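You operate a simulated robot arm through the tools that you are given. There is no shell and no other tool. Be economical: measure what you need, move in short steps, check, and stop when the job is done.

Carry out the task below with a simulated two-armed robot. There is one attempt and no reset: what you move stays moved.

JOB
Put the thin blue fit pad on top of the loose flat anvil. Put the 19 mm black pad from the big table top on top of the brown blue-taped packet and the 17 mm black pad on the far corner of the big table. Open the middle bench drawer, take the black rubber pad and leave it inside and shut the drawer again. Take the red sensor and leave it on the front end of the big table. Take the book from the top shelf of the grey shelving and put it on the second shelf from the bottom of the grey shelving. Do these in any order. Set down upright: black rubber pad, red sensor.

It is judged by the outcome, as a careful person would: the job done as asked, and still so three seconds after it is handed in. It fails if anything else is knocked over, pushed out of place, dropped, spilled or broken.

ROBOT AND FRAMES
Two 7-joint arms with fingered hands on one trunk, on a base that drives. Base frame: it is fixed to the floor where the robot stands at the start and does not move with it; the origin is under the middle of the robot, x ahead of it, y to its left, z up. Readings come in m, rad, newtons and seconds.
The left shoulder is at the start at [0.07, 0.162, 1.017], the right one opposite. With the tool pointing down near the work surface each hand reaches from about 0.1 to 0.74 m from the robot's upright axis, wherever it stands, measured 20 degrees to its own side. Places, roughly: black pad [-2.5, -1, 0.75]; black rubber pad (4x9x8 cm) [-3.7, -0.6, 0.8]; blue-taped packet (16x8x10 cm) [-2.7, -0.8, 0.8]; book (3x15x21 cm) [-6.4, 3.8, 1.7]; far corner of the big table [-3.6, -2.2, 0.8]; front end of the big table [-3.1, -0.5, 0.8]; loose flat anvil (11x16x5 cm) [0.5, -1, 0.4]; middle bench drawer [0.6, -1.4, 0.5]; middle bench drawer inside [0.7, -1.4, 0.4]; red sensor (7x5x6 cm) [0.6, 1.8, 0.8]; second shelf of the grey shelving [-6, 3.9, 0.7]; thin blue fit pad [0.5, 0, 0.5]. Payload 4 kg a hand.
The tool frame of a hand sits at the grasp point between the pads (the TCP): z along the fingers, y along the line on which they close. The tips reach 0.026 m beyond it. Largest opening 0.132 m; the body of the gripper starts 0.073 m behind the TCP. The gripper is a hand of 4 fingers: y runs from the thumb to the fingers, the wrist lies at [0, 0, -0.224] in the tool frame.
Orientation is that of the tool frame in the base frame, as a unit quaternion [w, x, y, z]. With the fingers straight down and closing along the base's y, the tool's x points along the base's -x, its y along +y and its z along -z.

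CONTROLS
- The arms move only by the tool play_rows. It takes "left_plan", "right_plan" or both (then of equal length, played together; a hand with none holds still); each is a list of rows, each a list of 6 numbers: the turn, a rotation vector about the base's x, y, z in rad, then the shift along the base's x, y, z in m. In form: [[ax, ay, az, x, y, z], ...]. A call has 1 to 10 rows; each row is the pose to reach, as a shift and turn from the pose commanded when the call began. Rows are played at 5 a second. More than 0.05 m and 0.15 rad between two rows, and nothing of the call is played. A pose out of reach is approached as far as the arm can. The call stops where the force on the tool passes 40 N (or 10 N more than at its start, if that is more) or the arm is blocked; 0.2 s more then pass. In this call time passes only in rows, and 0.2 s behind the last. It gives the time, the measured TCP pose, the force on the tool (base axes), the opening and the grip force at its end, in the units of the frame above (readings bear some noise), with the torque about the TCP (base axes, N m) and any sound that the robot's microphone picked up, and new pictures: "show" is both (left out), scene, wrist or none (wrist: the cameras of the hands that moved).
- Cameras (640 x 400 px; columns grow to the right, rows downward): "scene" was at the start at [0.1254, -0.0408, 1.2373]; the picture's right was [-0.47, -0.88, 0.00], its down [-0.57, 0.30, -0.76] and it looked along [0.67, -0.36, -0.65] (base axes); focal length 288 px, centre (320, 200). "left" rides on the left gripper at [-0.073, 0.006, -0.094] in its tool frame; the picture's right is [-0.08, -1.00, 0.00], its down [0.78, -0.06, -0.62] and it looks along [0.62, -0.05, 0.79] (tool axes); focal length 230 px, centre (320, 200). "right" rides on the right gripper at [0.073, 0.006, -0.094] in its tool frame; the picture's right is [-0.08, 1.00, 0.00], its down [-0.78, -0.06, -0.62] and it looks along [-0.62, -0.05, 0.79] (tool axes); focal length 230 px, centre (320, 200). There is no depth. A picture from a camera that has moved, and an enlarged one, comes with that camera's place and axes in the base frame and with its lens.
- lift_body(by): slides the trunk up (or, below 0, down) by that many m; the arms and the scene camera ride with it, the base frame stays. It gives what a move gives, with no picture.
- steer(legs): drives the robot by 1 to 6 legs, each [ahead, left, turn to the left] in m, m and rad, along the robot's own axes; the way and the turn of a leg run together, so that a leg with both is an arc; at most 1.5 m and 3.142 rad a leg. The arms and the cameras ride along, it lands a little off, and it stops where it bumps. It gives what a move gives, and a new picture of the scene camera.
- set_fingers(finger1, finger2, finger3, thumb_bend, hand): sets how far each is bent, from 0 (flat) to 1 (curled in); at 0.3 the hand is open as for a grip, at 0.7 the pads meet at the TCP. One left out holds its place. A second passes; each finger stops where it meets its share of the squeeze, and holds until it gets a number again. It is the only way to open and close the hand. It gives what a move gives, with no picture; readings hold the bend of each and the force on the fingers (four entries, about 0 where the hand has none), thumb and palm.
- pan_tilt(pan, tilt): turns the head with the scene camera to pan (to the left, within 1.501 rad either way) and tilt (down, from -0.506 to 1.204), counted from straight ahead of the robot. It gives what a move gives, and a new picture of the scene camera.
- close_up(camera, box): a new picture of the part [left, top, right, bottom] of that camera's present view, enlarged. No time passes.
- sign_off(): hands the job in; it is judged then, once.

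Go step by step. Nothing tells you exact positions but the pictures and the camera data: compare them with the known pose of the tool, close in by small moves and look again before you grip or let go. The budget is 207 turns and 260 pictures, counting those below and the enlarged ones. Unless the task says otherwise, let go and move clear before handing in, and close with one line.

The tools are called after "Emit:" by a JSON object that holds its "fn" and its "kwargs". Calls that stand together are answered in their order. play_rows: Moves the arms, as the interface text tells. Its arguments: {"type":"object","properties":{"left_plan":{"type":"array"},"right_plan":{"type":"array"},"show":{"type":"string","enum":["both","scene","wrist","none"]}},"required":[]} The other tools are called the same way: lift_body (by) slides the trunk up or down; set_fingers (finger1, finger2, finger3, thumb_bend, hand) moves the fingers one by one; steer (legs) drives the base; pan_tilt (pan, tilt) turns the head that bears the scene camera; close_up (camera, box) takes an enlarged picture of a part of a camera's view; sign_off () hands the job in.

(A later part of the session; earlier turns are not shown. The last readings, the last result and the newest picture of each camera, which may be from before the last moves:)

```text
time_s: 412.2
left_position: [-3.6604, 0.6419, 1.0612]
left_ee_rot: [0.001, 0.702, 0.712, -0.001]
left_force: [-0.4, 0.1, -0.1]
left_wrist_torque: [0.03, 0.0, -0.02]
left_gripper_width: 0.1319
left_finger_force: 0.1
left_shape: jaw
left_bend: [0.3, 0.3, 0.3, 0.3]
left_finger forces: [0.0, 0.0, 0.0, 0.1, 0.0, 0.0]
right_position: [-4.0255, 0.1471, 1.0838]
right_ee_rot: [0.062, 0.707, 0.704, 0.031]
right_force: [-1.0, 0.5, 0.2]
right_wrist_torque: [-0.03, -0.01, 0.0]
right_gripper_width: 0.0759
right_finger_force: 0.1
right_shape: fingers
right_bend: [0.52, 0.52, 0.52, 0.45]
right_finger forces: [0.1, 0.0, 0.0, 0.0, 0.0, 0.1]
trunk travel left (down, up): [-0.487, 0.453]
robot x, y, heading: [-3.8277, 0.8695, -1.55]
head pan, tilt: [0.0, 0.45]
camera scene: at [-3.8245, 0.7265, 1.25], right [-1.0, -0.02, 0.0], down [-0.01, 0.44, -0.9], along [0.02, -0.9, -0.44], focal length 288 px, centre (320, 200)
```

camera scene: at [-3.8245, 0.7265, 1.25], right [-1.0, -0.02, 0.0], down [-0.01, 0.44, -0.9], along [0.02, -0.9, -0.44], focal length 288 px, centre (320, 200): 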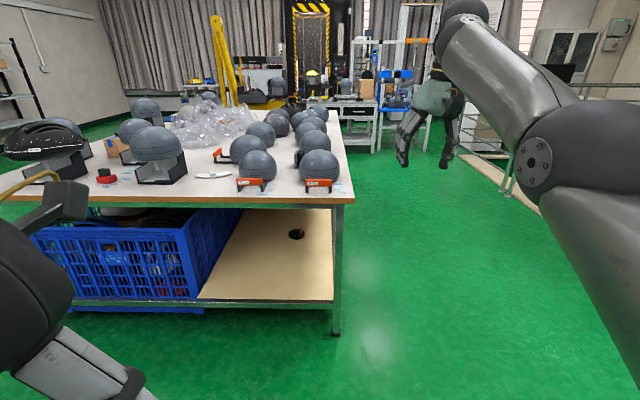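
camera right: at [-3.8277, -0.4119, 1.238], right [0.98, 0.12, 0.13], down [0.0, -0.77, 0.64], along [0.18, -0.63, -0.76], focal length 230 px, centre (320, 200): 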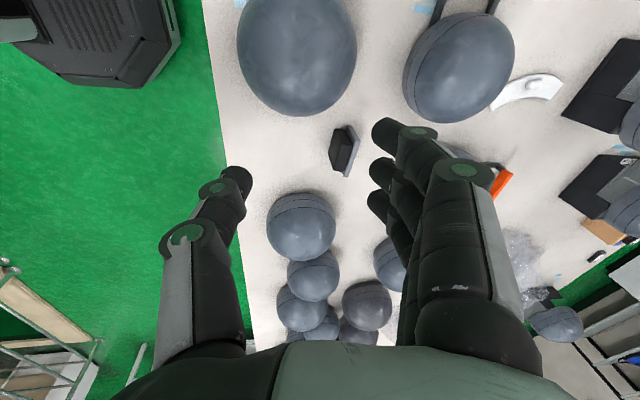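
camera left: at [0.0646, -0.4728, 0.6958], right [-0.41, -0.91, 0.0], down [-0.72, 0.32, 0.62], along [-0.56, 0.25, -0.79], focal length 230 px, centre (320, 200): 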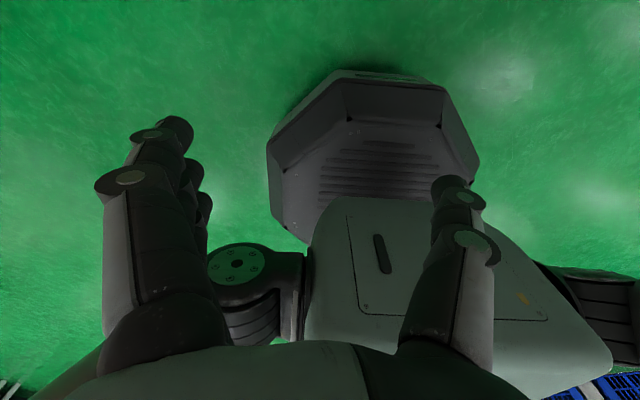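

The pad is hidden behind the corner headforms from here; I know its location. Driving to the edge and using the left wrist camera.

Emit:
{"fn": "lift_body", "kwargs": {"by": 0.08}}

Emit:
{"fn": "steer", "kwargs": {"legs": [[0.8, 0, -0.02]]}}

Emit:
{"fn": "play_rows", "kwargs": {"left_plan": [[0, 0, 0, 0, -0.045, 0], [0, 0, 0, 0, -0.09, 0], [0, 0, 0, 0, -0.135, 0], [0, 0, 0, 0, -0.18, -0.01], [0, 0, 0, 0, -0.225, -0.02], [0, 0, 0, 0, -0.27, -0.03], [0, 0, 0, 0, -0.315, -0.04]]}}

```text
time_s: 413.3
left_position: [-3.66, 0.6409, 1.1397]
left_ee_rot: [0.001, 0.702, 0.713, 0.0]
left_force: [0.7, -0.5, -0.8]
left_wrist_torque: [-0.02, 0.02, 0.0]
left_gripper_width: 0.1318
left_finger_force: 0.1
left_shape: jaw
left_bend: [0.3, 0.3, 0.3, 0.3]
left_finger forces: [0.0, 0.0, 0.0, 0.0, 0.1, 0.1]
right_position: [-4.0252, 0.1476, 1.1637]
right_ee_rot: [0.063, 0.707, 0.704, 0.031]
right_force: [-0.6, 0.1, 1.0]
right_wrist_torque: [0.01, 0.01, 0.0]
right_gripper_width: 0.0759
right_finger_force: 0.0
right_shape: fingers
right_bend: [0.52, 0.52, 0.52, 0.45]
right_finger forces: [0.1, 0.0, 0.1, 0.0, 0.0, 0.1]
trunk travel left (down, up): [-0.567, 0.373]
robot x, y, heading: [-3.8258, 0.8688, -1.551]
head pan, tilt: [0.0, 0.45]
```

```text
time_s: 417.6
left_position: [-3.6629, -0.1638, 1.1396]
left_ee_rot: [0.0, 0.712, 0.702, 0.0]
left_force: [0.0, 1.4, -0.5]
left_wrist_torque: [0.01, -0.01, 0.0]
left_gripper_width: 0.132
left_finger_force: 0.2
left_shape: jaw
left_bend: [0.3, 0.3, 0.3, 0.3]
left_finger forces: [0.0, 0.0, 0.0, 0.1, 0.0, 0.0]
right_position: [-4.042, -0.6474, 1.1626]
right_ee_rot: [0.062, 0.717, 0.694, 0.03]
right_force: [-0.5, -0.5, -0.2]
right_wrist_torque: [0.0, 0.05, 0.0]
right_gripper_width: 0.0758
right_finger_force: 0.1
right_shape: fingers
right_bend: [0.52, 0.52, 0.52, 0.45]
right_finger forces: [0.0, 0.0, 0.0, 0.0, 0.1, 0.0]
trunk travel left (down, up): [-0.567, 0.373]
robot x, y, heading: [-3.8263, 0.0677, -1.582]
head pan, tilt: [0.0, 0.45]
camera scene: at [-3.8255, -0.0744, 1.33], right [-1.0, 0.01, 0.0], down [0.0, 0.44, -0.9], along [-0.01, -0.9, -0.44], focal length 288 px, centre (320, 200)
```

scene: 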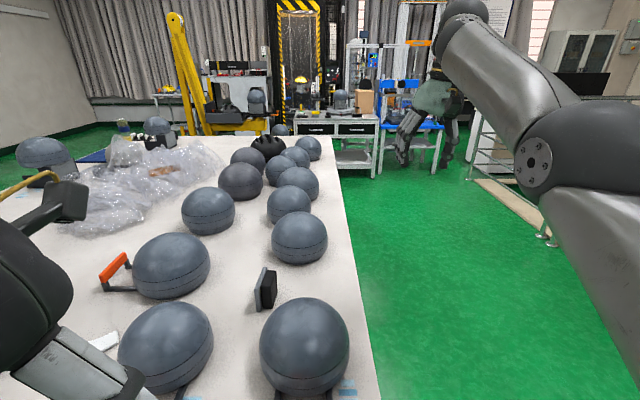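

```text
time_s: 419.2
left_position: [-3.6633, -0.4831, 1.0979]
left_ee_rot: [0.001, 0.712, 0.702, 0.0]
left_force: [0.2, -0.3, -0.3]
left_wrist_torque: [0.02, 0.0, -0.01]
left_gripper_width: 0.1319
left_finger_force: 0.0
left_shape: jaw
left_bend: [0.3, 0.3, 0.3, 0.3]
left_finger forces: [0.1, 0.1, 0.0, 0.0, 0.0, 0.1]
right_position: [-4.0439, -0.65, 1.1614]
right_ee_rot: [0.062, 0.717, 0.694, 0.031]
right_force: [-0.3, 1.3, 0.3]
right_wrist_torque: [-0.01, 0.02, -0.01]
right_gripper_width: 0.0757
right_finger_force: 0.1
right_shape: fingers
right_bend: [0.52, 0.52, 0.52, 0.45]
right_finger forces: [0.0, 0.0, 0.0, 0.1, 0.0, 0.1]
trunk travel left (down, up): [-0.567, 0.373]
robot x, y, heading: [-3.8272, 0.0675, -1.583]
head pan, tilt: [0.0, 0.45]
camera scene: at [-3.8265, -0.0771, 1.3297], right [-1.0, 0.01, 0.0], down [0.01, 0.44, -0.9], along [-0.01, -0.9, -0.44], focal length 288 px, centre (320, 200)
camera left: at [-3.6589, -0.555, 1.1936], right [-1.0, -0.06, 0.0], down [-0.05, 0.79, 0.62], along [-0.04, 0.61, -0.79], focal length 230 px, centre (320, 200)
```

scene: 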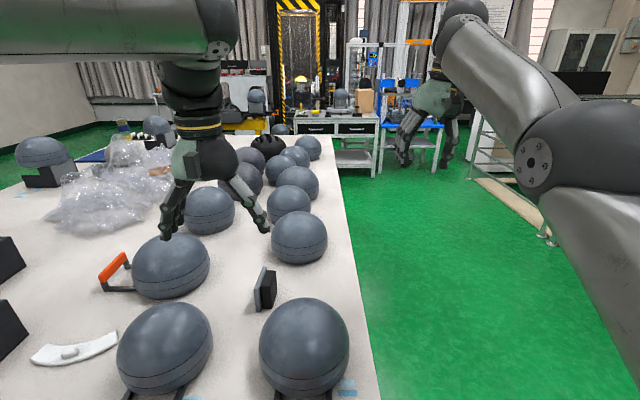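
left: 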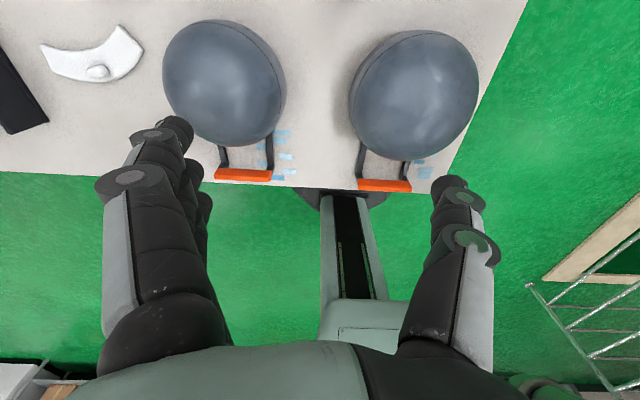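

The left hand is well placed. The pad is seen edge-on; enlarging to judge its yaw.

Emit:
{"fn": "close_up", "kwargs": {"camera": "scene", "box": [210, 240, 330, 330]}}

```text
4.44 times, centred on (270, 285) of scene
camera zoom: at [-3.8265, -0.0771, 1.3297], right [-1.0, 0.01, 0.0], down [0.01, 0.44, -0.9], along [-0.01, -0.9, -0.44], focal length 1280 px, centre (542, -178)
```

zoom: 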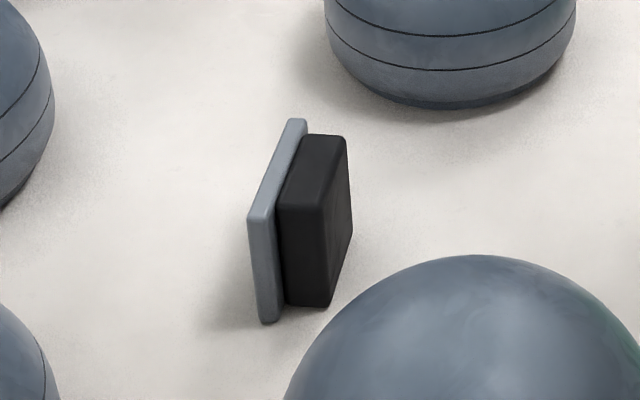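

Pad centre (−3.70, −0.622), yaw about −0.08 rad from my closing axis. Moving the left hand over it and partway down.

Emit:
{"fn": "play_rows", "kwargs": {"left_plan": [[0, 0, -0.02, -0.01, -0.045, 0], [0, 0, -0.04, -0.02, -0.09, -0.01], [0, 0, -0.076, -0.037, -0.13, -0.03], [0, 0, -0.076, -0.037, -0.139, -0.075], [0, 0, -0.076, -0.037, -0.139, -0.12], [0, 0, -0.076, -0.037, -0.139, -0.16]]}}

Emit:
{"fn": "close_up", "kwargs": {"camera": "left", "box": [140, 60, 460, 260]}}

```text
time_s: 420.6
left_position: [-3.7001, -0.6194, 0.9415]
left_ee_rot: [0.0, 0.738, 0.675, -0.002]
left_force: [-0.8, 0.4, 0.0]
left_wrist_torque: [-0.02, 0.02, -0.01]
left_gripper_width: 0.1321
left_finger_force: 0.0
left_shape: jaw
left_bend: [0.3, 0.3, 0.3, 0.3]
left_finger forces: [0.1, 0.0, 0.0, 0.0, 0.0, 0.0]
left hand out of reach, approached as far as the arm can: row 2, 3, 4, 5
right_position: [-4.0414, -0.6473, 1.1649]
right_ee_rot: [0.062, 0.717, 0.694, 0.03]
right_force: [0.6, 0.0, -0.1]
right_wrist_torque: [0.0, -0.04, 0.0]
right_gripper_width: 0.0757
right_finger_force: 0.0
right_shape: fingers
right_bend: [0.52, 0.52, 0.52, 0.45]
right_finger forces: [0.0, 0.0, 0.0, 0.0, 0.0, 0.1]
trunk travel left (down, up): [-0.567, 0.373]
robot x, y, heading: [-3.824, 0.0689, -1.582]
head pan, tilt: [0.0, 0.45]
camera scene: at [-3.8242, -0.0741, 1.3301], right [-1.0, 0.01, 0.0], down [0.0, 0.44, -0.9], along [-0.01, -0.9, -0.44], focal length 288 px, centre (320, 200)
camera left: at [-3.7004, -0.6922, 1.0349], right [-1.0, 0.01, 0.0], down [0.01, 0.79, 0.61], along [0.01, 0.61, -0.79], focal length 230 px, centre (320, 200)
```

scene: 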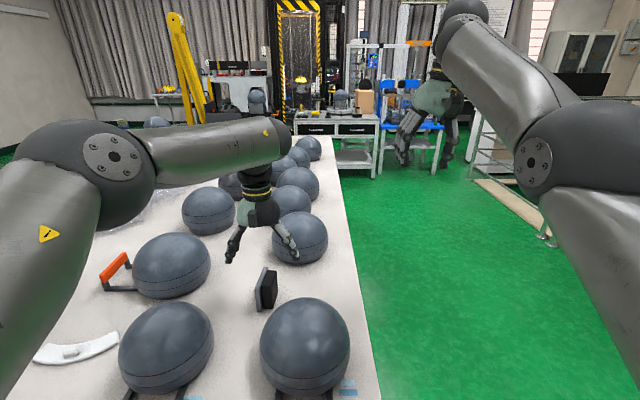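
left: 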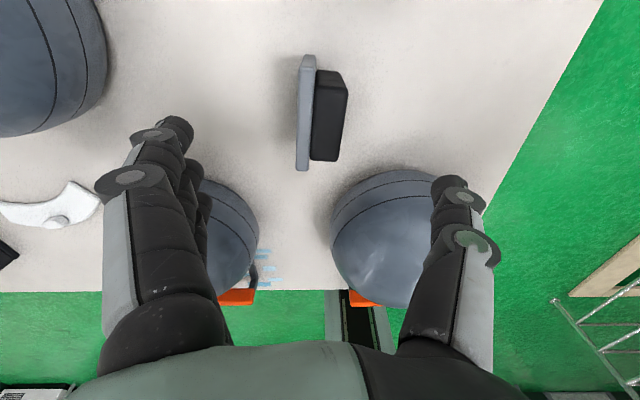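

```text
2.00 times, centred on (300, 160) of left
camera zoom: at [-3.7004, -0.6922, 1.0349], right [-1.0, 0.01, 0.0], down [0.01, 0.79, 0.61], along [0.01, 0.61, -0.79], focal length 460 px, centre (360, 280)
```

zoom: 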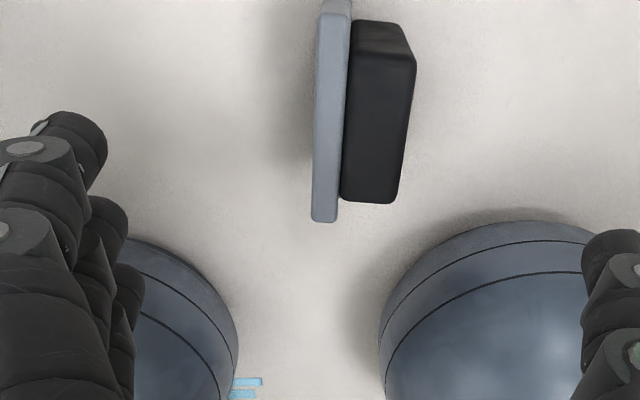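

Aligned. Descending around the pad.

Emit:
{"fn": "play_rows", "kwargs": {"left_plan": [[0, 0, 0, 0, -0.005, -0.035], [0, 0, 0, 0, -0.008, -0.07], [0, 0, 0, 0, -0.008, -0.095], [0, 0, 0, 0, -0.008, -0.108]]}}

```text
time_s: 421.6
left_position: [-3.7007, -0.6269, 0.8324]
left_ee_rot: [0.0, 0.737, 0.675, -0.001]
left_force: [-0.3, -0.1, 0.3]
left_wrist_torque: [-0.02, 0.03, 0.02]
left_gripper_width: 0.1319
left_finger_force: 0.1
left_shape: jaw
left_bend: [0.3, 0.3, 0.3, 0.3]
left_finger forces: [0.0, 0.1, 0.0, 0.1, 0.1, 0.1]
right_position: [-4.0424, -0.646, 1.164]
right_ee_rot: [0.061, 0.716, 0.694, 0.03]
right_force: [-0.4, 0.0, 0.2]
right_wrist_torque: [0.0, 0.01, -0.02]
right_gripper_width: 0.0758
right_finger_force: 0.1
right_shape: fingers
right_bend: [0.52, 0.52, 0.52, 0.45]
right_finger forces: [0.0, 0.1, 0.0, 0.1, 0.0, 0.0]
trunk travel left (down, up): [-0.567, 0.373]
robot x, y, heading: [-3.8245, 0.0698, -1.578]
head pan, tilt: [0.0, 0.45]
camera scene: at [-3.8254, -0.0749, 1.33], right [-1.0, 0.01, 0.0], down [0.0, 0.44, -0.9], along [-0.01, -0.9, -0.44], focal length 288 px, centre (320, 200)
camera left: at [-3.7009, -0.7006, 0.926], right [-1.0, 0.01, 0.0], down [0.01, 0.79, 0.61], along [0.01, 0.61, -0.79], focal length 230 px, centre (320, 200)
```

scene: 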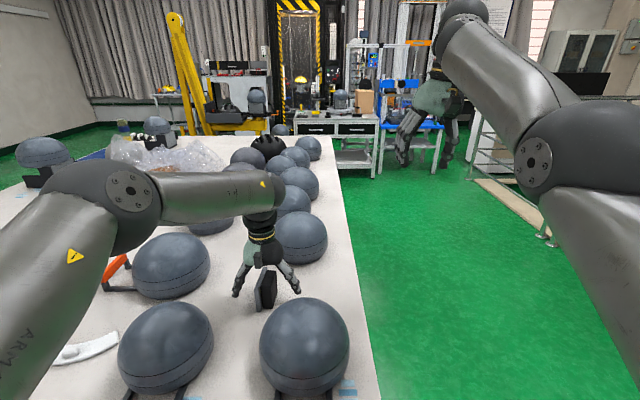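
left: 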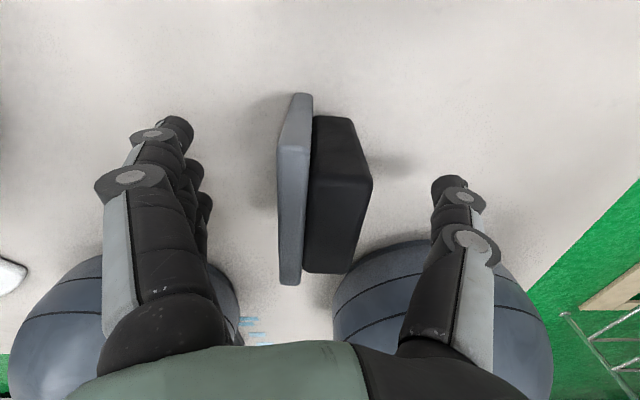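

The pad is between fingers and thumb. Closing and lifting.

Emit:
{"fn": "set_fingers", "kwargs": {"hand": "left", "finger1": 0.7, "finger2": 0.7, "finger3": 0.7, "thumb_bend": 0.7}}

Emit:
{"fn": "play_rows", "kwargs": {"left_plan": [[0, 0, 0, 0, 0, 0.015], [0, 0, 0, 0, 0, 0.05], [0, 0, 0, 0, 0, 0.095], [0, 0, 0, 0, 0, 0.14], [0, 0, 0, 0, 0, 0.18]]}}

```text
time_s: 422.6
left_position: [-3.7009, -0.6269, 0.8318]
left_ee_rot: [0.001, 0.738, 0.675, -0.001]
left_force: [-0.5, 1.2, 0.4]
left_wrist_torque: [0.02, 0.0, 0.01]
left_gripper_width: 0.0402
left_finger_force: 16.9
left_shape: fingers
left_bend: [0.63, 0.62, 0.62, 0.63]
left_finger forces: [5.7, 5.8, 5.9, 0.0, 17.3, 0.0]
right_position: [-4.0434, -0.6477, 1.1633]
right_ee_rot: [0.063, 0.717, 0.694, 0.03]
right_force: [0.3, -0.5, -0.9]
right_wrist_torque: [0.0, 0.01, -0.01]
right_gripper_width: 0.0755
right_finger_force: 0.0
right_shape: fingers
right_bend: [0.52, 0.52, 0.52, 0.45]
right_finger forces: [0.0, 0.0, 0.0, 0.1, 0.0, 0.0]
trunk travel left (down, up): [-0.567, 0.373]
robot x, y, heading: [-3.8233, 0.069, -1.587]
head pan, tilt: [0.0, 0.45]
```

```text
time_s: 423.8
left_position: [-3.7176, -0.6055, 0.9996]
left_ee_rot: [0.001, 0.739, 0.674, -0.001]
left_force: [0.4, 0.0, -0.8]
left_wrist_torque: [-0.01, -0.02, 0.01]
left_gripper_width: 0.0402
left_finger_force: 17.0
left_shape: fingers
left_bend: [0.63, 0.63, 0.62, 0.63]
left_finger forces: [5.6, 5.7, 5.8, 0.1, 17.3, 0.1]
left hand out of reach, approached as far as the arm can: row 4, 5
right_position: [-4.0431, -0.6445, 1.1649]
right_ee_rot: [0.064, 0.717, 0.694, 0.03]
right_force: [-0.9, 0.0, -0.1]
right_wrist_torque: [-0.01, -0.01, -0.03]
right_gripper_width: 0.0755
right_finger_force: 0.1
right_shape: fingers
right_bend: [0.52, 0.52, 0.52, 0.45]
right_finger forces: [0.1, 0.0, 0.1, 0.1, 0.0, 0.0]
trunk travel left (down, up): [-0.567, 0.373]
robot x, y, heading: [-3.823, 0.0695, -1.584]
head pan, tilt: [0.0, 0.45]
camera scene: at [-3.8259, -0.0725, 1.3302], right [-1.0, 0.01, 0.0], down [0.0, 0.43, -0.9], along [-0.01, -0.9, -0.43], focal length 288 px, centre (320, 200)
camera left: at [-3.7166, -0.6778, 1.0948], right [-1.0, 0.01, 0.0], down [0.01, 0.79, 0.61], along [0.01, 0.61, -0.79], focal length 230 px, centre (320, 200)
```

scene: 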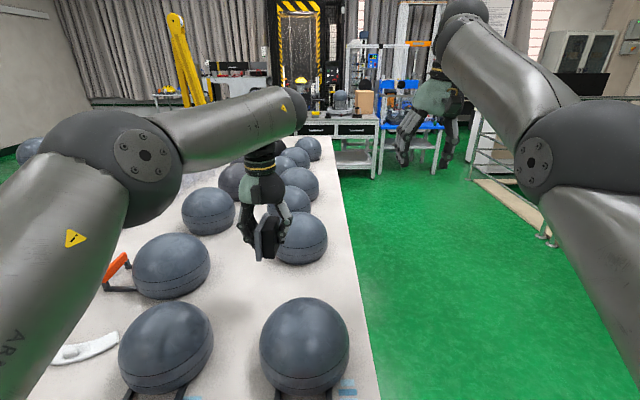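
left: 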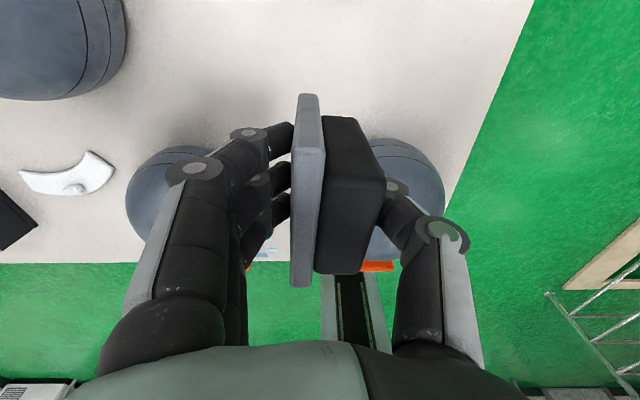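

The rubber pad is held. Raising the trunk, backing out, and driving to the drawer bench.

Emit:
{"fn": "lift_body", "kwargs": {"by": 0.15}}

Emit:
{"fn": "steer", "kwargs": {"legs": [[-0.9, 0, 0], [0, 0, 1.58], [1.5, 0, 0], [1.4, 0, 0]]}}

Emit:
{"fn": "steer", "kwargs": {"legs": [[0, -1.4, 0], [0, -0.9, 0]]}}

Emit:
{"fn": "pan_tilt", "kwargs": {"pan": 0.0, "tilt": 0.45}}

```text
time_s: 425.6
left_position: [-3.715, -0.6069, 1.1496]
left_ee_rot: [0.001, 0.738, 0.675, -0.001]
left_force: [0.0, -0.1, -0.6]
left_wrist_torque: [0.0, 0.01, 0.03]
left_gripper_width: 0.0402
left_finger_force: 16.7
left_shape: fingers
left_bend: [0.63, 0.63, 0.62, 0.63]
left_finger forces: [5.5, 5.7, 5.9, 0.0, 17.2, 0.0]
right_position: [-4.0423, -0.6471, 1.3133]
right_ee_rot: [0.063, 0.717, 0.694, 0.03]
right_force: [1.2, -0.4, 0.0]
right_wrist_torque: [-0.02, -0.01, -0.01]
right_gripper_width: 0.0756
right_finger_force: 0.1
right_shape: fingers
right_bend: [0.52, 0.52, 0.52, 0.45]
right_finger forces: [0.0, 0.0, 0.0, 0.1, 0.0, 0.1]
trunk travel left (down, up): [-0.717, 0.223]
robot x, y, heading: [-3.8245, 0.0695, -1.579]
head pan, tilt: [0.0, 0.45]
```

```text
time_s: 447.8
left_position: [-0.2574, 1.1336, 1.1498]
left_ee_rot: [0.002, 0.034, 0.999, 0.0]
left_force: [0.1, 0.0, -1.4]
left_wrist_torque: [0.01, 0.02, 0.01]
left_gripper_width: 0.0399
left_finger_force: 16.8
left_shape: fingers
left_bend: [0.63, 0.63, 0.62, 0.63]
left_finger forces: [5.5, 5.6, 5.7, 0.0, 16.9, 0.1]
right_position: [-0.2103, 0.8072, 1.3135]
right_ee_rot: [0.022, 0.006, 0.998, 0.066]
right_force: [1.0, -0.4, 0.6]
right_wrist_torque: [-0.03, 0.0, -0.01]
right_gripper_width: 0.0754
right_finger_force: 0.2
right_shape: fingers
right_bend: [0.52, 0.52, 0.52, 0.45]
right_finger forces: [0.0, 0.0, 0.0, 0.1, 0.1, 0.0]
trunk travel left (down, up): [-0.717, 0.223]
robot x, y, heading: [-0.9281, 1.0098, 0.011]
head pan, tilt: [0.0, 0.45]
camera scene: at [-0.7874, 1.0104, 1.48], right [0.01, -1.0, 0.0], down [-0.44, 0.0, -0.9], along [0.9, 0.01, -0.44], focal length 288 px, centre (320, 200)
```

scene: 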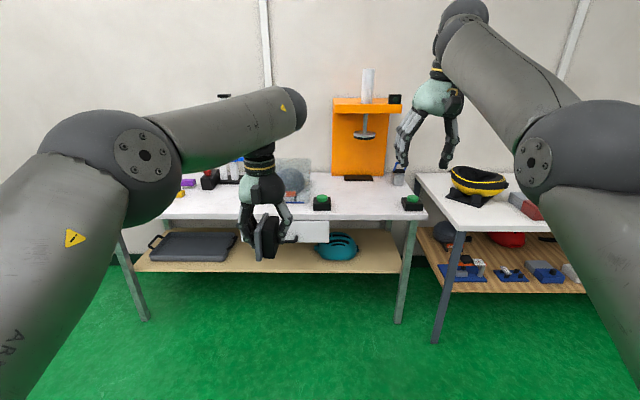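

```text
time_s: 459.1
left_position: [-0.2368, -1.1709, 1.1493]
left_ee_rot: [0.002, 0.036, 0.999, 0.0]
left_force: [-0.7, -0.2, -1.9]
left_wrist_torque: [0.03, 0.01, 0.0]
left_gripper_width: 0.0399
left_finger_force: 17.1
left_shape: fingers
left_bend: [0.63, 0.63, 0.63, 0.63]
left_finger forces: [5.7, 5.6, 5.6, 0.1, 16.9, 0.1]
right_position: [-0.1892, -1.4974, 1.3136]
right_ee_rot: [0.022, 0.006, 0.998, 0.065]
right_force: [0.0, 0.4, -0.1]
right_wrist_torque: [0.0, 0.0, -0.01]
right_gripper_width: 0.0756
right_finger_force: 0.0
right_shape: fingers
right_bend: [0.52, 0.52, 0.52, 0.45]
right_finger forces: [0.1, 0.0, 0.0, 0.1, 0.0, 0.1]
trunk travel left (down, up): [-0.717, 0.223]
robot x, y, heading: [-0.9075, -1.2932, 0.006]
head pan, tilt: [0.0, 0.45]
camera scene: at [-0.7678, -1.2925, 1.48], right [0.01, -1.0, 0.0], down [-0.44, 0.0, -0.9], along [0.9, 0.01, -0.44], focal length 288 px, centre (320, 200)
```

scene: 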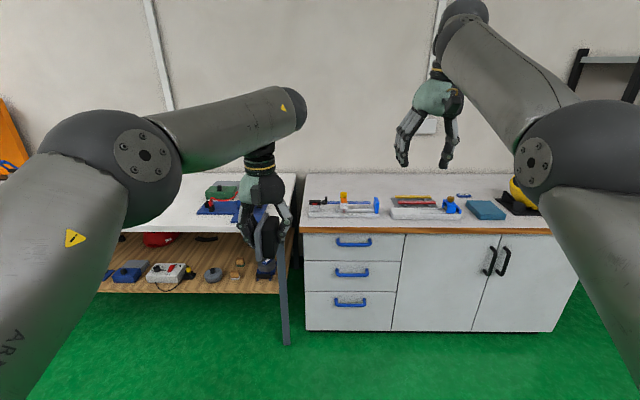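

```text
time_s: 459.7
left_position: [-0.2368, -1.1704, 1.1483]
left_ee_rot: [0.001, 0.035, 0.999, 0.0]
left_force: [-0.5, -0.2, -1.1]
left_wrist_torque: [-0.05, 0.0, 0.02]
left_gripper_width: 0.0401
left_finger_force: 16.6
left_shape: fingers
left_bend: [0.63, 0.63, 0.63, 0.63]
left_finger forces: [5.5, 5.6, 5.7, 0.1, 16.9, 0.0]
right_position: [-0.1904, -1.4971, 1.3132]
right_ee_rot: [0.022, 0.007, 0.998, 0.065]
right_force: [0.2, 0.0, 0.8]
right_wrist_torque: [0.0, 0.01, 0.0]
right_gripper_width: 0.0757
right_finger_force: 0.0
right_shape: fingers
right_bend: [0.52, 0.52, 0.52, 0.45]
right_finger forces: [0.0, 0.0, 0.0, 0.0, 0.0, 0.0]
trunk travel left (down, up): [-0.717, 0.223]
robot x, y, heading: [-0.9144, -1.2942, 0.006]
head pan, tilt: [0.0, 0.45]
camera scene: at [-0.7678, -1.2929, 1.48], right [0.01, -1.0, 0.0], down [-0.44, 0.0, -0.9], along [0.9, 0.01, -0.44], focal length 288 px, centre (320, 200)
```

scene: 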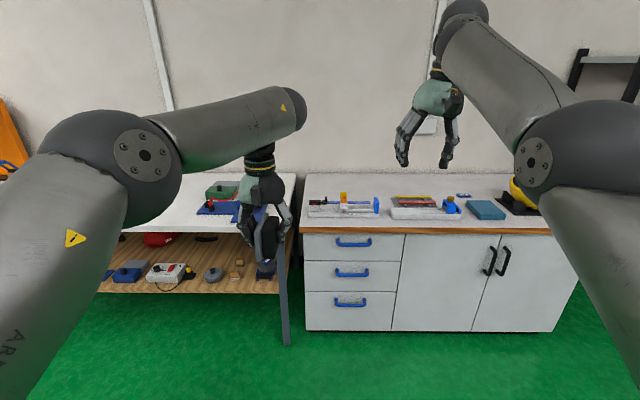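

The middle drawer's blue handle is at about (0.39, −1.44, 0.5). I'll lower the trunk, turn the right hand to point forward, then roll it so it can grasp the horizontal bar.

Emit:
{"fn": "lift_body", "kwargs": {"by": -0.35}}

Emit:
{"fn": "play_rows", "kwargs": {"right_plan": [[0, -0.15, 0, -0.01, 0, -0.01], [0, -0.3, 0, -0.02, 0, -0.02], [0, -0.45, 0, -0.03, 0, -0.04], [0, -0.6, 0, -0.04, 0, -0.06], [0, -0.75, 0, -0.06, 0, -0.08], [0, -0.9, 0, -0.08, 0, -0.1], [0, -1.05, 0, -0.1, 0, -0.12], [0, -1.2, 0, -0.12, 0, -0.14], [0, -1.35, 0, -0.14, 0, -0.16], [0, -1.5, 0, -0.16, 0, -0.18]], "show": "none"}}

Emit:
{"fn": "play_rows", "kwargs": {"right_plan": [[0.15, 0, 0, 0, 0, 0], [0.3, 0, 0, 0, 0, 0], [0.45, 0, 0, 0, 0, 0], [0.6, 0, 0, 0, 0, 0], [0.75, 0, 0, 0, 0, 0], [0.9, 0, 0, 0, 0, 0], [1.05, 0, 0, 0, 0, 0], [1.2, 0, 0, 0, 0, 0], [1.35, 0, 0, 0, 0, 0], [1.5, 0, 0, 0, 0, 0]]}}

```text
time_s: 463.1
left_position: [-0.2375, -1.17, 0.799]
left_ee_rot: [0.001, 0.035, 0.999, 0.0]
left_force: [-1.1, 0.7, -1.3]
left_wrist_torque: [-0.02, 0.01, 0.0]
left_gripper_width: 0.0398
left_finger_force: 17.0
left_shape: fingers
left_bend: [0.63, 0.63, 0.63, 0.63]
left_finger forces: [5.6, 5.6, 5.7, 0.0, 16.9, 0.0]
right_position: [-0.1913, -1.497, 0.964]
right_ee_rot: [0.022, 0.006, 0.998, 0.066]
right_force: [-0.2, 1.0, 0.4]
right_wrist_torque: [0.0, 0.03, -0.02]
right_gripper_width: 0.0758
right_finger_force: 0.1
right_shape: fingers
right_bend: [0.52, 0.52, 0.52, 0.45]
right_finger forces: [0.0, 0.0, 0.2, 0.1, 0.0, 0.0]
trunk travel left (down, up): [-0.367, 0.573]
robot x, y, heading: [-0.9118, -1.2945, 0.006]
head pan, tilt: [0.0, 0.45]
```

```text
time_s: 465.2
left_position: [-0.2373, -1.1705, 0.7986]
left_ee_rot: [0.001, 0.035, 0.999, 0.0]
left_force: [-0.2, 0.2, -1.5]
left_wrist_torque: [0.03, -0.01, 0.01]
left_gripper_width: 0.0398
left_finger_force: 17.2
left_shape: fingers
left_bend: [0.63, 0.63, 0.63, 0.63]
left_finger forces: [5.6, 5.7, 5.8, 0.0, 17.1, 0.0]
right_position: [-0.3383, -1.5403, 0.8501]
right_ee_rot: [0.655, -0.074, 0.751, -0.044]
right_force: [-0.7, 0.2, -0.5]
right_wrist_torque: [0.0, 0.03, -0.02]
right_gripper_width: 0.0758
right_finger_force: 0.0
right_shape: fingers
right_bend: [0.52, 0.52, 0.52, 0.45]
right_finger forces: [0.2, 0.0, 0.0, 0.0, 0.0, 0.0]
right hand out of reach, approached as far as the arm can: row 1, 2, 3, 4, 5, 9, 10
trunk travel left (down, up): [-0.367, 0.573]
robot x, y, heading: [-0.912, -1.2941, 0.011]
head pan, tilt: [0.0, 0.45]
stopped in row 10 (right hand): the arm was blocked; the commanded pose is now the measured one
```

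```text
time_s: 465.8
left_position: [-0.2372, -1.1722, 0.7974]
left_ee_rot: [0.002, 0.035, 0.999, 0.0]
left_force: [0.5, -0.6, -2.5]
left_wrist_torque: [0.01, -0.02, -0.01]
left_gripper_width: 0.0399
left_finger_force: 17.0
left_shape: fingers
left_bend: [0.63, 0.63, 0.63, 0.63]
left_finger forces: [5.6, 5.7, 5.8, 0.0, 17.1, 0.1]
right_position: [-0.3406, -1.5813, 0.8535]
right_ee_rot: [0.657, -0.028, 0.752, -0.046]
right_force: [-0.3, 0.0, -0.9]
right_wrist_torque: [0.01, 0.02, -0.05]
right_gripper_width: 0.0759
right_finger_force: 0.0
right_shape: fingers
right_bend: [0.52, 0.52, 0.52, 0.45]
right_finger forces: [0.0, 0.0, 0.0, 0.1, 0.0, 0.0]
trunk travel left (down, up): [-0.367, 0.573]
robot x, y, heading: [-0.9088, -1.2964, 0.007]
head pan, tilt: [0.0, 0.45]
stopped in row 2 (right hand): the arm was blocked; the commanded pose is now the measured one
camera scene: at [-0.768, -1.2931, 1.13], right [0.01, -1.0, 0.0], down [-0.44, 0.0, -0.9], along [0.9, 0.01, -0.44], focal length 288 px, centre (320, 200)
camera right: at [-0.4428, -1.5811, 0.7938], right [0.03, 1.0, -0.03], down [-0.51, 0.04, 0.86], along [0.86, -0.01, 0.51], focal length 230 px, centre (320, 200)
```

scene: 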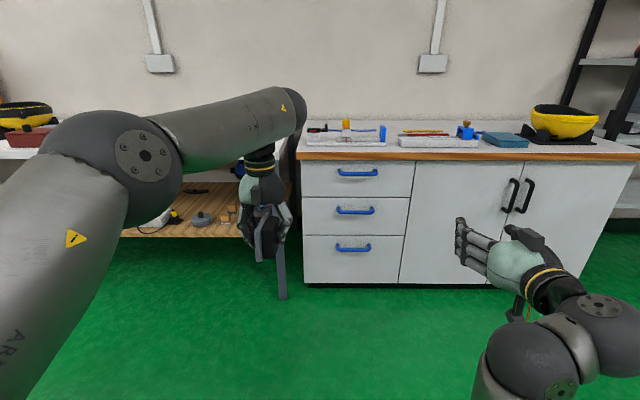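
right: 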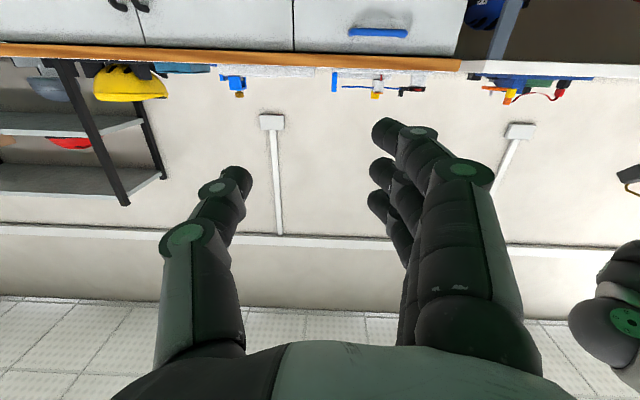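

The arm is folded against itself; extending forward first, then rolling.

Emit:
{"fn": "play_rows", "kwargs": {"right_plan": [[0, 0, 0, 0.04, 0.02, 0], [0, 0, 0, 0.08, 0.04, 0], [0, 0, 0, 0.12, 0.06, 0], [0.1, 0, 0, 0.14, 0.07, 0], [0.2, 0, 0, 0.14, 0.07, 0], [0.34, 0, 0, 0.14, 0.07, 0], [0.48, 0, 0, 0.14, 0.07, 0], [0.62, 0, 0, 0.14, 0.07, 0]], "show": "scene"}}

```text
time_s: 466.3
left_position: [-0.2373, -1.1724, 0.7977]
left_ee_rot: [0.001, 0.035, 0.999, 0.001]
left_force: [0.2, 0.0, -1.4]
left_wrist_torque: [0.0, -0.03, -0.02]
left_gripper_width: 0.0399
left_finger_force: 17.0
left_shape: fingers
left_bend: [0.63, 0.63, 0.63, 0.63]
left_finger forces: [5.6, 5.7, 5.8, 0.1, 17.2, 0.0]
right_position: [-0.302, -1.6066, 0.8724]
right_ee_rot: [0.655, -0.031, 0.746, -0.116]
right_force: [-0.3, 0.3, -0.7]
right_wrist_torque: [-0.01, 0.01, 0.03]
right_gripper_width: 0.0756
right_finger_force: 0.1
right_shape: fingers
right_bend: [0.52, 0.52, 0.52, 0.45]
right_finger forces: [0.0, 0.0, 0.0, 0.0, 0.0, 0.0]
right hand out of reach, approached as far as the arm can: row 1
trunk travel left (down, up): [-0.367, 0.573]
robot x, y, heading: [-0.9107, -1.2925, 0.004]
head pan, tilt: [0.0, 0.45]
stopped in row 2 (right hand): the arm was blocked; the commanded pose is now the measured one
camera scene: at [-0.7683, -1.2939, 1.13], right [0.01, -1.0, 0.0], down [-0.44, 0.0, -0.9], along [0.9, 0.01, -0.44], focal length 288 px, centre (320, 200)
```

scene: 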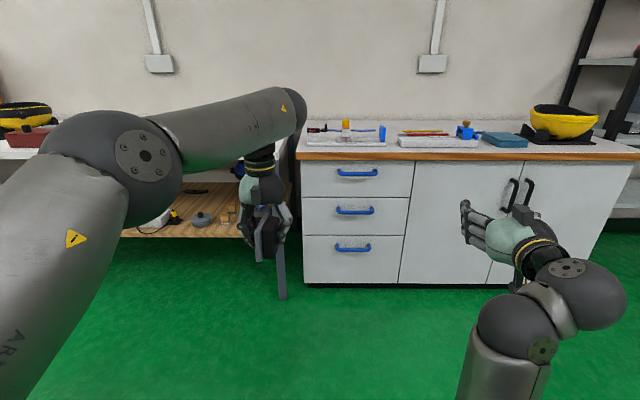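

Emit:
{"fn": "play_rows", "kwargs": {"right_plan": [[0, 0, 0, 0.02, 0, 0.03], [0, 0, 0, 0.04, 0, 0.06], [0, 0, 0, 0.07, 0, 0.09], [0, 0, 0, 0.1, 0, 0.12], [0, 0, 0, 0.13, 0, 0.15], [0, 0, 0, 0.16, 0, 0.18]], "show": "scene"}}

```text
time_s: 467.7
left_position: [-0.2375, -1.1726, 0.7983]
left_ee_rot: [0.0, 0.036, 0.999, 0.0]
left_force: [-0.3, -0.4, -1.2]
left_wrist_torque: [0.02, 0.0, 0.02]
left_gripper_width: 0.0399
left_finger_force: 17.1
left_shape: fingers
left_bend: [0.63, 0.63, 0.63, 0.63]
left_finger forces: [5.5, 5.8, 5.8, 0.0, 17.1, 0.0]
right_position: [-0.1424, -1.6051, 1.0505]
right_ee_rot: [0.655, -0.03, 0.747, -0.114]
right_force: [-0.4, 0.6, 1.0]
right_wrist_torque: [0.02, 0.02, 0.01]
right_gripper_width: 0.0756
right_finger_force: 0.2
right_shape: fingers
right_bend: [0.52, 0.52, 0.52, 0.45]
right_finger forces: [0.0, 0.0, 0.0, 0.0, 0.1, 0.0]
trunk travel left (down, up): [-0.367, 0.573]
robot x, y, heading: [-0.9139, -1.2927, 0.006]
head pan, tilt: [0.0, 0.45]
camera scene: at [-0.768, -1.2935, 1.1299], right [0.01, -1.0, 0.0], down [-0.44, 0.0, -0.9], along [0.9, 0.01, -0.44], focal length 288 px, centre (320, 200)
```

scene: 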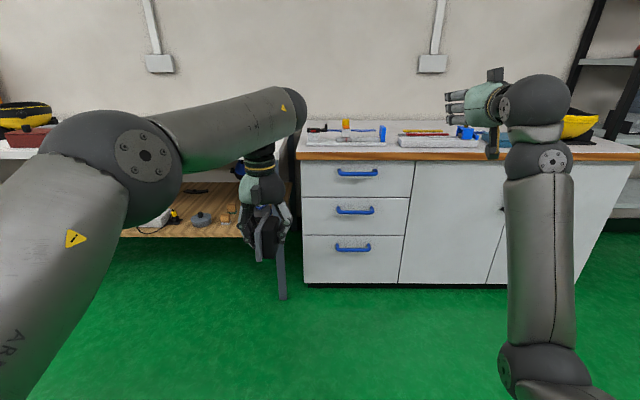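

The forearm is vertical with the elbow below. Rolling the hand the other way (thumb up, fingers down) should swing the elbow outward and also gives a handle grip.

Emit:
{"fn": "play_rows", "kwargs": {"right_plan": [[-0.15, 0, 0, 0, 0, 0], [-0.3, 0, 0, 0, 0, 0], [-0.45, 0, 0, 0, 0, 0], [-0.6, 0, 0, 0, 0, 0], [-0.75, 0, 0, 0, 0, 0], [-0.9, 0, 0, 0, 0, 0], [-1.05, 0, 0, 0, 0, 0], [-1.2, 0, 0, 0, 0, 0], [-1.35, 0, 0, 0, 0, 0], [-1.5, 0, 0, 0, 0, 0]], "show": "scene"}}

```text
time_s: 469.9
left_position: [-0.2378, -1.1731, 0.7977]
left_ee_rot: [0.001, 0.035, 0.999, 0.0]
left_force: [-0.1, -0.3, -1.4]
left_wrist_torque: [0.01, -0.02, 0.01]
left_gripper_width: 0.04
left_finger_force: 17.6
left_shape: fingers
left_bend: [0.63, 0.63, 0.63, 0.63]
left_finger forces: [5.6, 5.6, 5.8, 0.1, 17.1, 0.0]
right_position: [-0.1407, -1.6055, 1.0506]
right_ee_rot: [-0.459, 0.469, -0.467, 0.593]
right_force: [0.5, -1.1, -0.4]
right_wrist_torque: [-0.03, -0.01, 0.0]
right_gripper_width: 0.0756
right_finger_force: 0.0
right_shape: fingers
right_bend: [0.52, 0.52, 0.52, 0.45]
right_finger forces: [0.1, 0.0, 0.0, 0.1, 0.0, 0.0]
trunk travel left (down, up): [-0.367, 0.573]
robot x, y, heading: [-0.9087, -1.2929, 0.007]
head pan, tilt: [0.0, 0.45]
camera scene: at [-0.7681, -1.2937, 1.13], right [0.01, -1.0, 0.0], down [-0.44, 0.0, -0.9], along [0.9, 0.01, -0.44], focal length 288 px, centre (320, 200)
```

scene: 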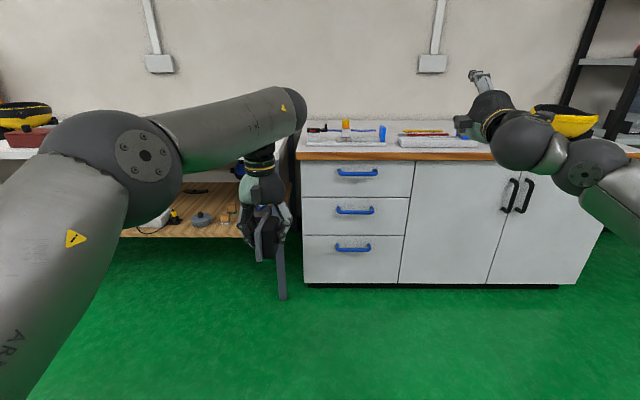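

The roll worked. Handle triangulated at (0.381, −1.440, 0.514). Lower the trunk, retract the left hand with the pad, and square up the right hand at handle height.

Emit:
{"fn": "lift_body", "kwargs": {"by": -0.3}}

Emit:
{"fn": "play_rows", "kwargs": {"right_plan": [[0.02, 0.017, 0.019, -0.012, 0.022, -0.035], [0.04, 0.034, 0.038, -0.025, 0.044, -0.07], [0.06, 0.05, 0.057, -0.037, 0.066, -0.105], [0.08, 0.067, 0.076, -0.05, 0.09, -0.14], [0.1, 0.084, 0.095, -0.065, 0.115, -0.175], [0.12, 0.1, 0.114, -0.078, 0.14, -0.21], [0.136, 0.116, 0.132, -0.09, 0.163, -0.235]], "left_plan": [[0, 0, 0, -0.04, 0.01, 0.02], [0, 0, 0, -0.08, 0.02, 0.04], [0, 0, 0, -0.12, 0.03, 0.06], [0, 0, 0, -0.16, 0.04, 0.08], [0, 0, 0, -0.2, 0.05, 0.1], [0, 0, 0, -0.24, 0.06, 0.12], [0, 0, 0, -0.28, 0.07, 0.14]], "show": "scene"}}

```text
time_s: 472.9
left_position: [-0.2373, -1.1726, 0.4988]
left_ee_rot: [0.001, 0.036, 0.999, 0.0]
left_force: [-0.1, -0.4, -1.1]
left_wrist_torque: [-0.01, 0.01, 0.02]
left_gripper_width: 0.0399
left_finger_force: 17.2
left_shape: fingers
left_bend: [0.63, 0.63, 0.63, 0.63]
left_finger forces: [5.7, 5.7, 5.8, 0.0, 17.0, 0.1]
right_position: [-0.1421, -1.6057, 0.7507]
right_ee_rot: [-0.458, 0.469, -0.469, 0.592]
right_force: [0.6, 0.5, 0.1]
right_wrist_torque: [0.0, 0.01, 0.01]
right_gripper_width: 0.0755
right_finger_force: 0.1
right_shape: fingers
right_bend: [0.52, 0.52, 0.52, 0.45]
right_finger forces: [0.0, 0.0, 0.0, 0.1, 0.0, 0.0]
trunk travel left (down, up): [-0.067, 0.873]
robot x, y, heading: [-0.916, -1.2954, 0.01]
head pan, tilt: [0.0, 0.45]
```

```text
time_s: 474.5
left_position: [-0.5171, -1.1033, 0.638]
left_ee_rot: [0.001, 0.036, 0.999, -0.001]
left_force: [-0.3, -0.9, -1.9]
left_wrist_torque: [0.02, -0.01, -0.05]
left_gripper_width: 0.0399
left_finger_force: 17.1
left_shape: fingers
left_bend: [0.63, 0.63, 0.63, 0.63]
left_finger forces: [5.5, 5.6, 5.7, 0.0, 16.9, 0.0]
right_position: [-0.2338, -1.4433, 0.5148]
right_ee_rot: [0.499, -0.5, 0.502, -0.499]
right_force: [-0.2, 0.6, 0.4]
right_wrist_torque: [0.02, -0.02, 0.02]
right_gripper_width: 0.0761
right_finger_force: 0.2
right_shape: fingers
right_bend: [0.52, 0.52, 0.52, 0.45]
right_finger forces: [0.0, 0.0, 0.0, 0.1, 0.0, 0.0]
trunk travel left (down, up): [-0.067, 0.873]
robot x, y, heading: [-0.912, -1.296, 0.011]
head pan, tilt: [0.0, 0.45]
camera scene: at [-0.7683, -1.2936, 0.8301], right [0.01, -1.0, 0.0], down [-0.44, 0.0, -0.9], along [0.9, 0.01, -0.44], focal length 288 px, centre (320, 200)
```

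scene: 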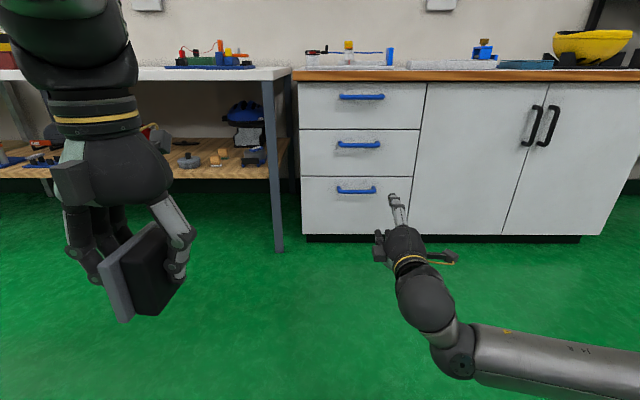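

The right hand is squared at handle height. Opening it a bit and driving forward 0.5 m.

Emit:
{"fn": "set_fingers", "kwargs": {"hand": "right", "finger1": 0.45, "finger2": 0.45, "finger3": 0.45, "thumb_bend": 0.45}}

Emit:
{"fn": "steer", "kwargs": {"legs": [[0.5, 0, -0.008]]}}

Emit:
{"fn": "close_up", "kwargs": {"camera": "right", "box": [0, 0, 640, 400]}}

```text
time_s: 475.5
left_position: [-0.5167, -1.1031, 0.6374]
left_ee_rot: [0.001, 0.036, 0.999, 0.0]
left_force: [0.4, 0.0, -2.1]
left_wrist_torque: [0.03, -0.02, 0.0]
left_gripper_width: 0.04
left_finger_force: 17.4
left_shape: fingers
left_bend: [0.63, 0.63, 0.63, 0.63]
left_finger forces: [5.5, 5.5, 5.7, 0.1, 16.9, 0.0]
right_position: [-0.2333, -1.4421, 0.5156]
right_ee_rot: [0.5, -0.499, 0.501, -0.5]
right_force: [-0.8, 0.8, -0.6]
right_wrist_torque: [0.03, 0.01, 0.01]
right_gripper_width: 0.087
right_finger_force: 0.1
right_shape: fingers
right_bend: [0.45, 0.45, 0.45, 0.45]
right_finger forces: [0.0, 0.1, 0.0, 0.1, 0.0, 0.0]
trunk travel left (down, up): [-0.067, 0.873]
robot x, y, heading: [-0.9084, -1.294, 0.007]
head pan, tilt: [0.0, 0.45]
```

```text
time_s: 478.4
left_position: [-0.0143, -1.1022, 0.6381]
left_ee_rot: [0.001, 0.039, 0.999, 0.0]
left_force: [-0.8, 1.5, -2.2]
left_wrist_torque: [-0.01, 0.0, -0.02]
left_gripper_width: 0.0397
left_finger_force: 16.8
left_shape: fingers
left_bend: [0.63, 0.63, 0.63, 0.63]
left_finger forces: [5.5, 5.6, 5.7, 0.0, 16.9, 0.1]
right_position: [0.2666, -1.4451, 0.5155]
right_ee_rot: [0.498, -0.498, 0.503, -0.502]
right_force: [-0.1, -0.2, 0.7]
right_wrist_torque: [-0.01, 0.01, 0.01]
right_gripper_width: 0.087
right_finger_force: 0.1
right_shape: fingers
right_bend: [0.45, 0.45, 0.45, 0.45]
right_finger forces: [0.0, 0.1, 0.0, 0.0, 0.0, 0.0]
trunk travel left (down, up): [-0.067, 0.873]
robot x, y, heading: [-0.4129, -1.2925, 0.003]
head pan, tilt: [0.0, 0.45]
camera scene: at [-0.2678, -1.2922, 0.83], right [0.0, -1.0, 0.0], down [-0.44, 0.0, -0.9], along [0.9, 0.0, -0.44], focal length 288 px, centre (320, 200)
```

scene: 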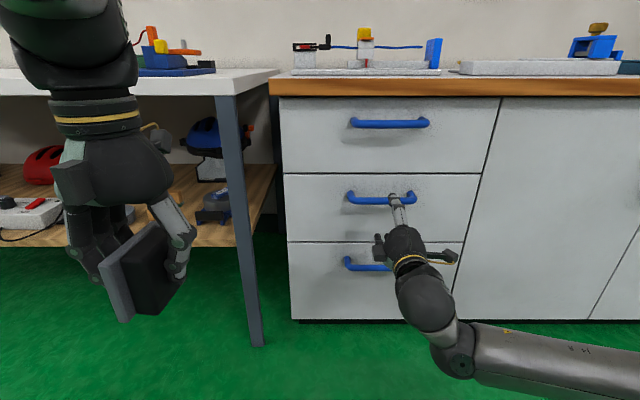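

```text
1.00 times, centred on (320, 200) of right (not enlarged: the box is as wide or as high as the picture)
camera zoom: at [0.1731, -1.518, 0.5105], right [0.0, 0.08, -1.0], down [-0.61, 0.79, 0.06], along [0.79, 0.61, 0.05], focal length 230 px, centre (320, 200)
```

zoom: 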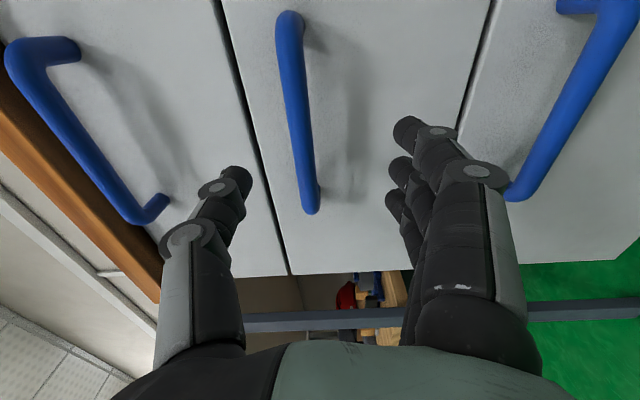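

The bar lies between thumb and fingers; refined at x ≈ 0.36, z ≈ 0.53. Raising 12 mm and advancing.

Emit:
{"fn": "play_rows", "kwargs": {"right_plan": [[0, 0, 0, 0.03, 0, 0.012], [0, 0, 0, 0.06, 0, 0.012], [0, 0, 0, 0.08, 0, 0.012], [0, 0, 0, 0.092, 0, 0.012]]}}

```text
time_s: 479.4
left_position: [-0.0148, -1.103, 0.6401]
left_ee_rot: [0.002, 0.039, 0.999, 0.0]
left_force: [0.8, -0.3, -2.2]
left_wrist_torque: [0.0, -0.04, -0.02]
left_gripper_width: 0.0397
left_finger_force: 17.5
left_shape: fingers
left_bend: [0.63, 0.63, 0.63, 0.63]
left_finger forces: [5.5, 5.7, 5.7, 0.0, 16.9, 0.0]
right_position: [0.3581, -1.4446, 0.5296]
right_ee_rot: [0.498, -0.498, 0.503, -0.501]
right_force: [-5.0, 0.1, -0.5]
right_wrist_torque: [-0.04, 0.16, 0.09]
right_gripper_width: 0.0868
right_finger_force: 2.6
right_shape: fingers
right_bend: [0.45, 0.45, 0.45, 0.45]
right_finger forces: [0.0, 0.4, 3.2, 0.0, 1.0, 0.0]
trunk travel left (down, up): [-0.067, 0.873]
robot x, y, heading: [-0.4102, -1.2917, 0.002]
head pan, tilt: [0.0, 0.45]
camera scene: at [-0.2682, -1.2923, 0.8301], right [0.0, -1.0, 0.0], down [-0.44, 0.0, -0.9], along [0.9, 0.0, -0.44], focal length 288 px, centre (320, 200)
camera right: at [0.265, -1.5177, 0.5228], right [0.0, 0.08, -1.0], down [-0.61, 0.79, 0.06], along [0.79, 0.61, 0.05], focal length 230 px, centre (320, 200)
```

scene: 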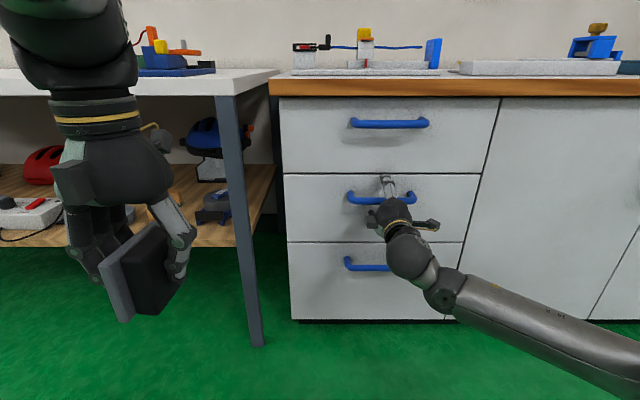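
right: 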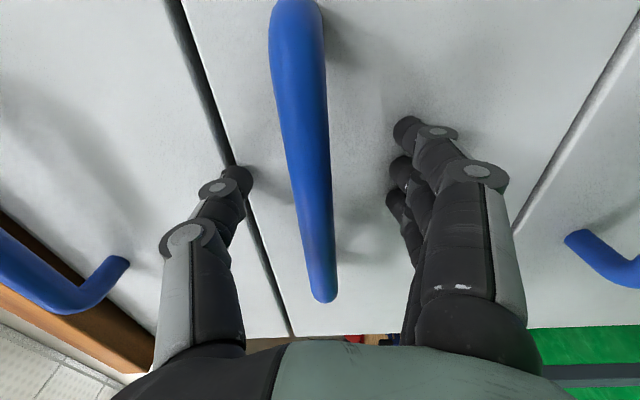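

Fingertips lightly touch the drawer front with the bar between them. Closing on the bar.

Emit:
{"fn": "set_fingers", "kwargs": {"hand": "right", "finger1": 0.75, "finger2": 0.75, "finger3": 0.75, "thumb_bend": 0.75}}

Emit:
{"fn": "close_up", "kwargs": {"camera": "right", "box": [0, 0, 640, 400]}}

```text
time_s: 480.4
left_position: [-0.0145, -1.1033, 0.6383]
left_ee_rot: [0.001, 0.039, 0.999, -0.001]
left_force: [0.2, -0.2, -1.7]
left_wrist_torque: [-0.01, 0.04, 0.01]
left_gripper_width: 0.0399
left_finger_force: 16.6
left_shape: fingers
left_bend: [0.63, 0.63, 0.63, 0.63]
left_finger forces: [5.5, 5.6, 5.7, 0.1, 17.0, 0.0]
right_position: [0.3598, -1.4442, 0.5276]
right_ee_rot: [0.498, -0.498, 0.503, -0.501]
right_force: [0.3, -0.6, 0.9]
right_wrist_torque: [-0.02, 0.02, 0.0]
right_gripper_width: 0.0092
right_finger_force: 0.3
right_shape: fingers
right_bend: [0.75, 0.73, 0.75, 0.72]
right_finger forces: [0.0, 0.0, 0.0, 0.0, 1.1, 0.0]
trunk travel left (down, up): [-0.067, 0.873]
robot x, y, heading: [-0.4108, -1.2904, 0.001]
head pan, tilt: [0.0, 0.45]
```

```text
1.00 times, centred on (320, 200) of right (not enlarged: the box is as wide or as high as the picture)
camera zoom: at [0.2652, -1.5176, 0.5228], right [0.0, 0.08, -1.0], down [-0.61, 0.79, 0.06], along [0.79, 0.61, 0.05], focal length 230 px, centre (320, 200)
```

zoom: 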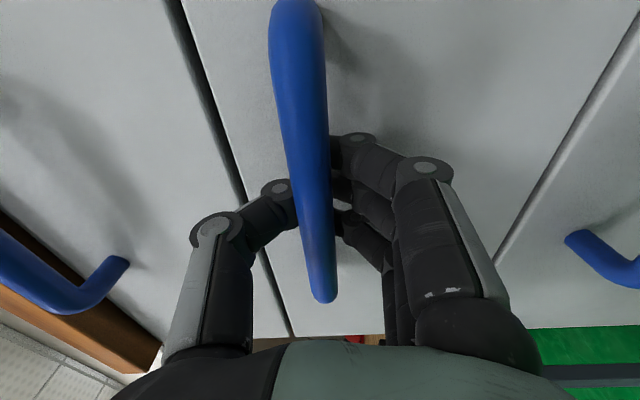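

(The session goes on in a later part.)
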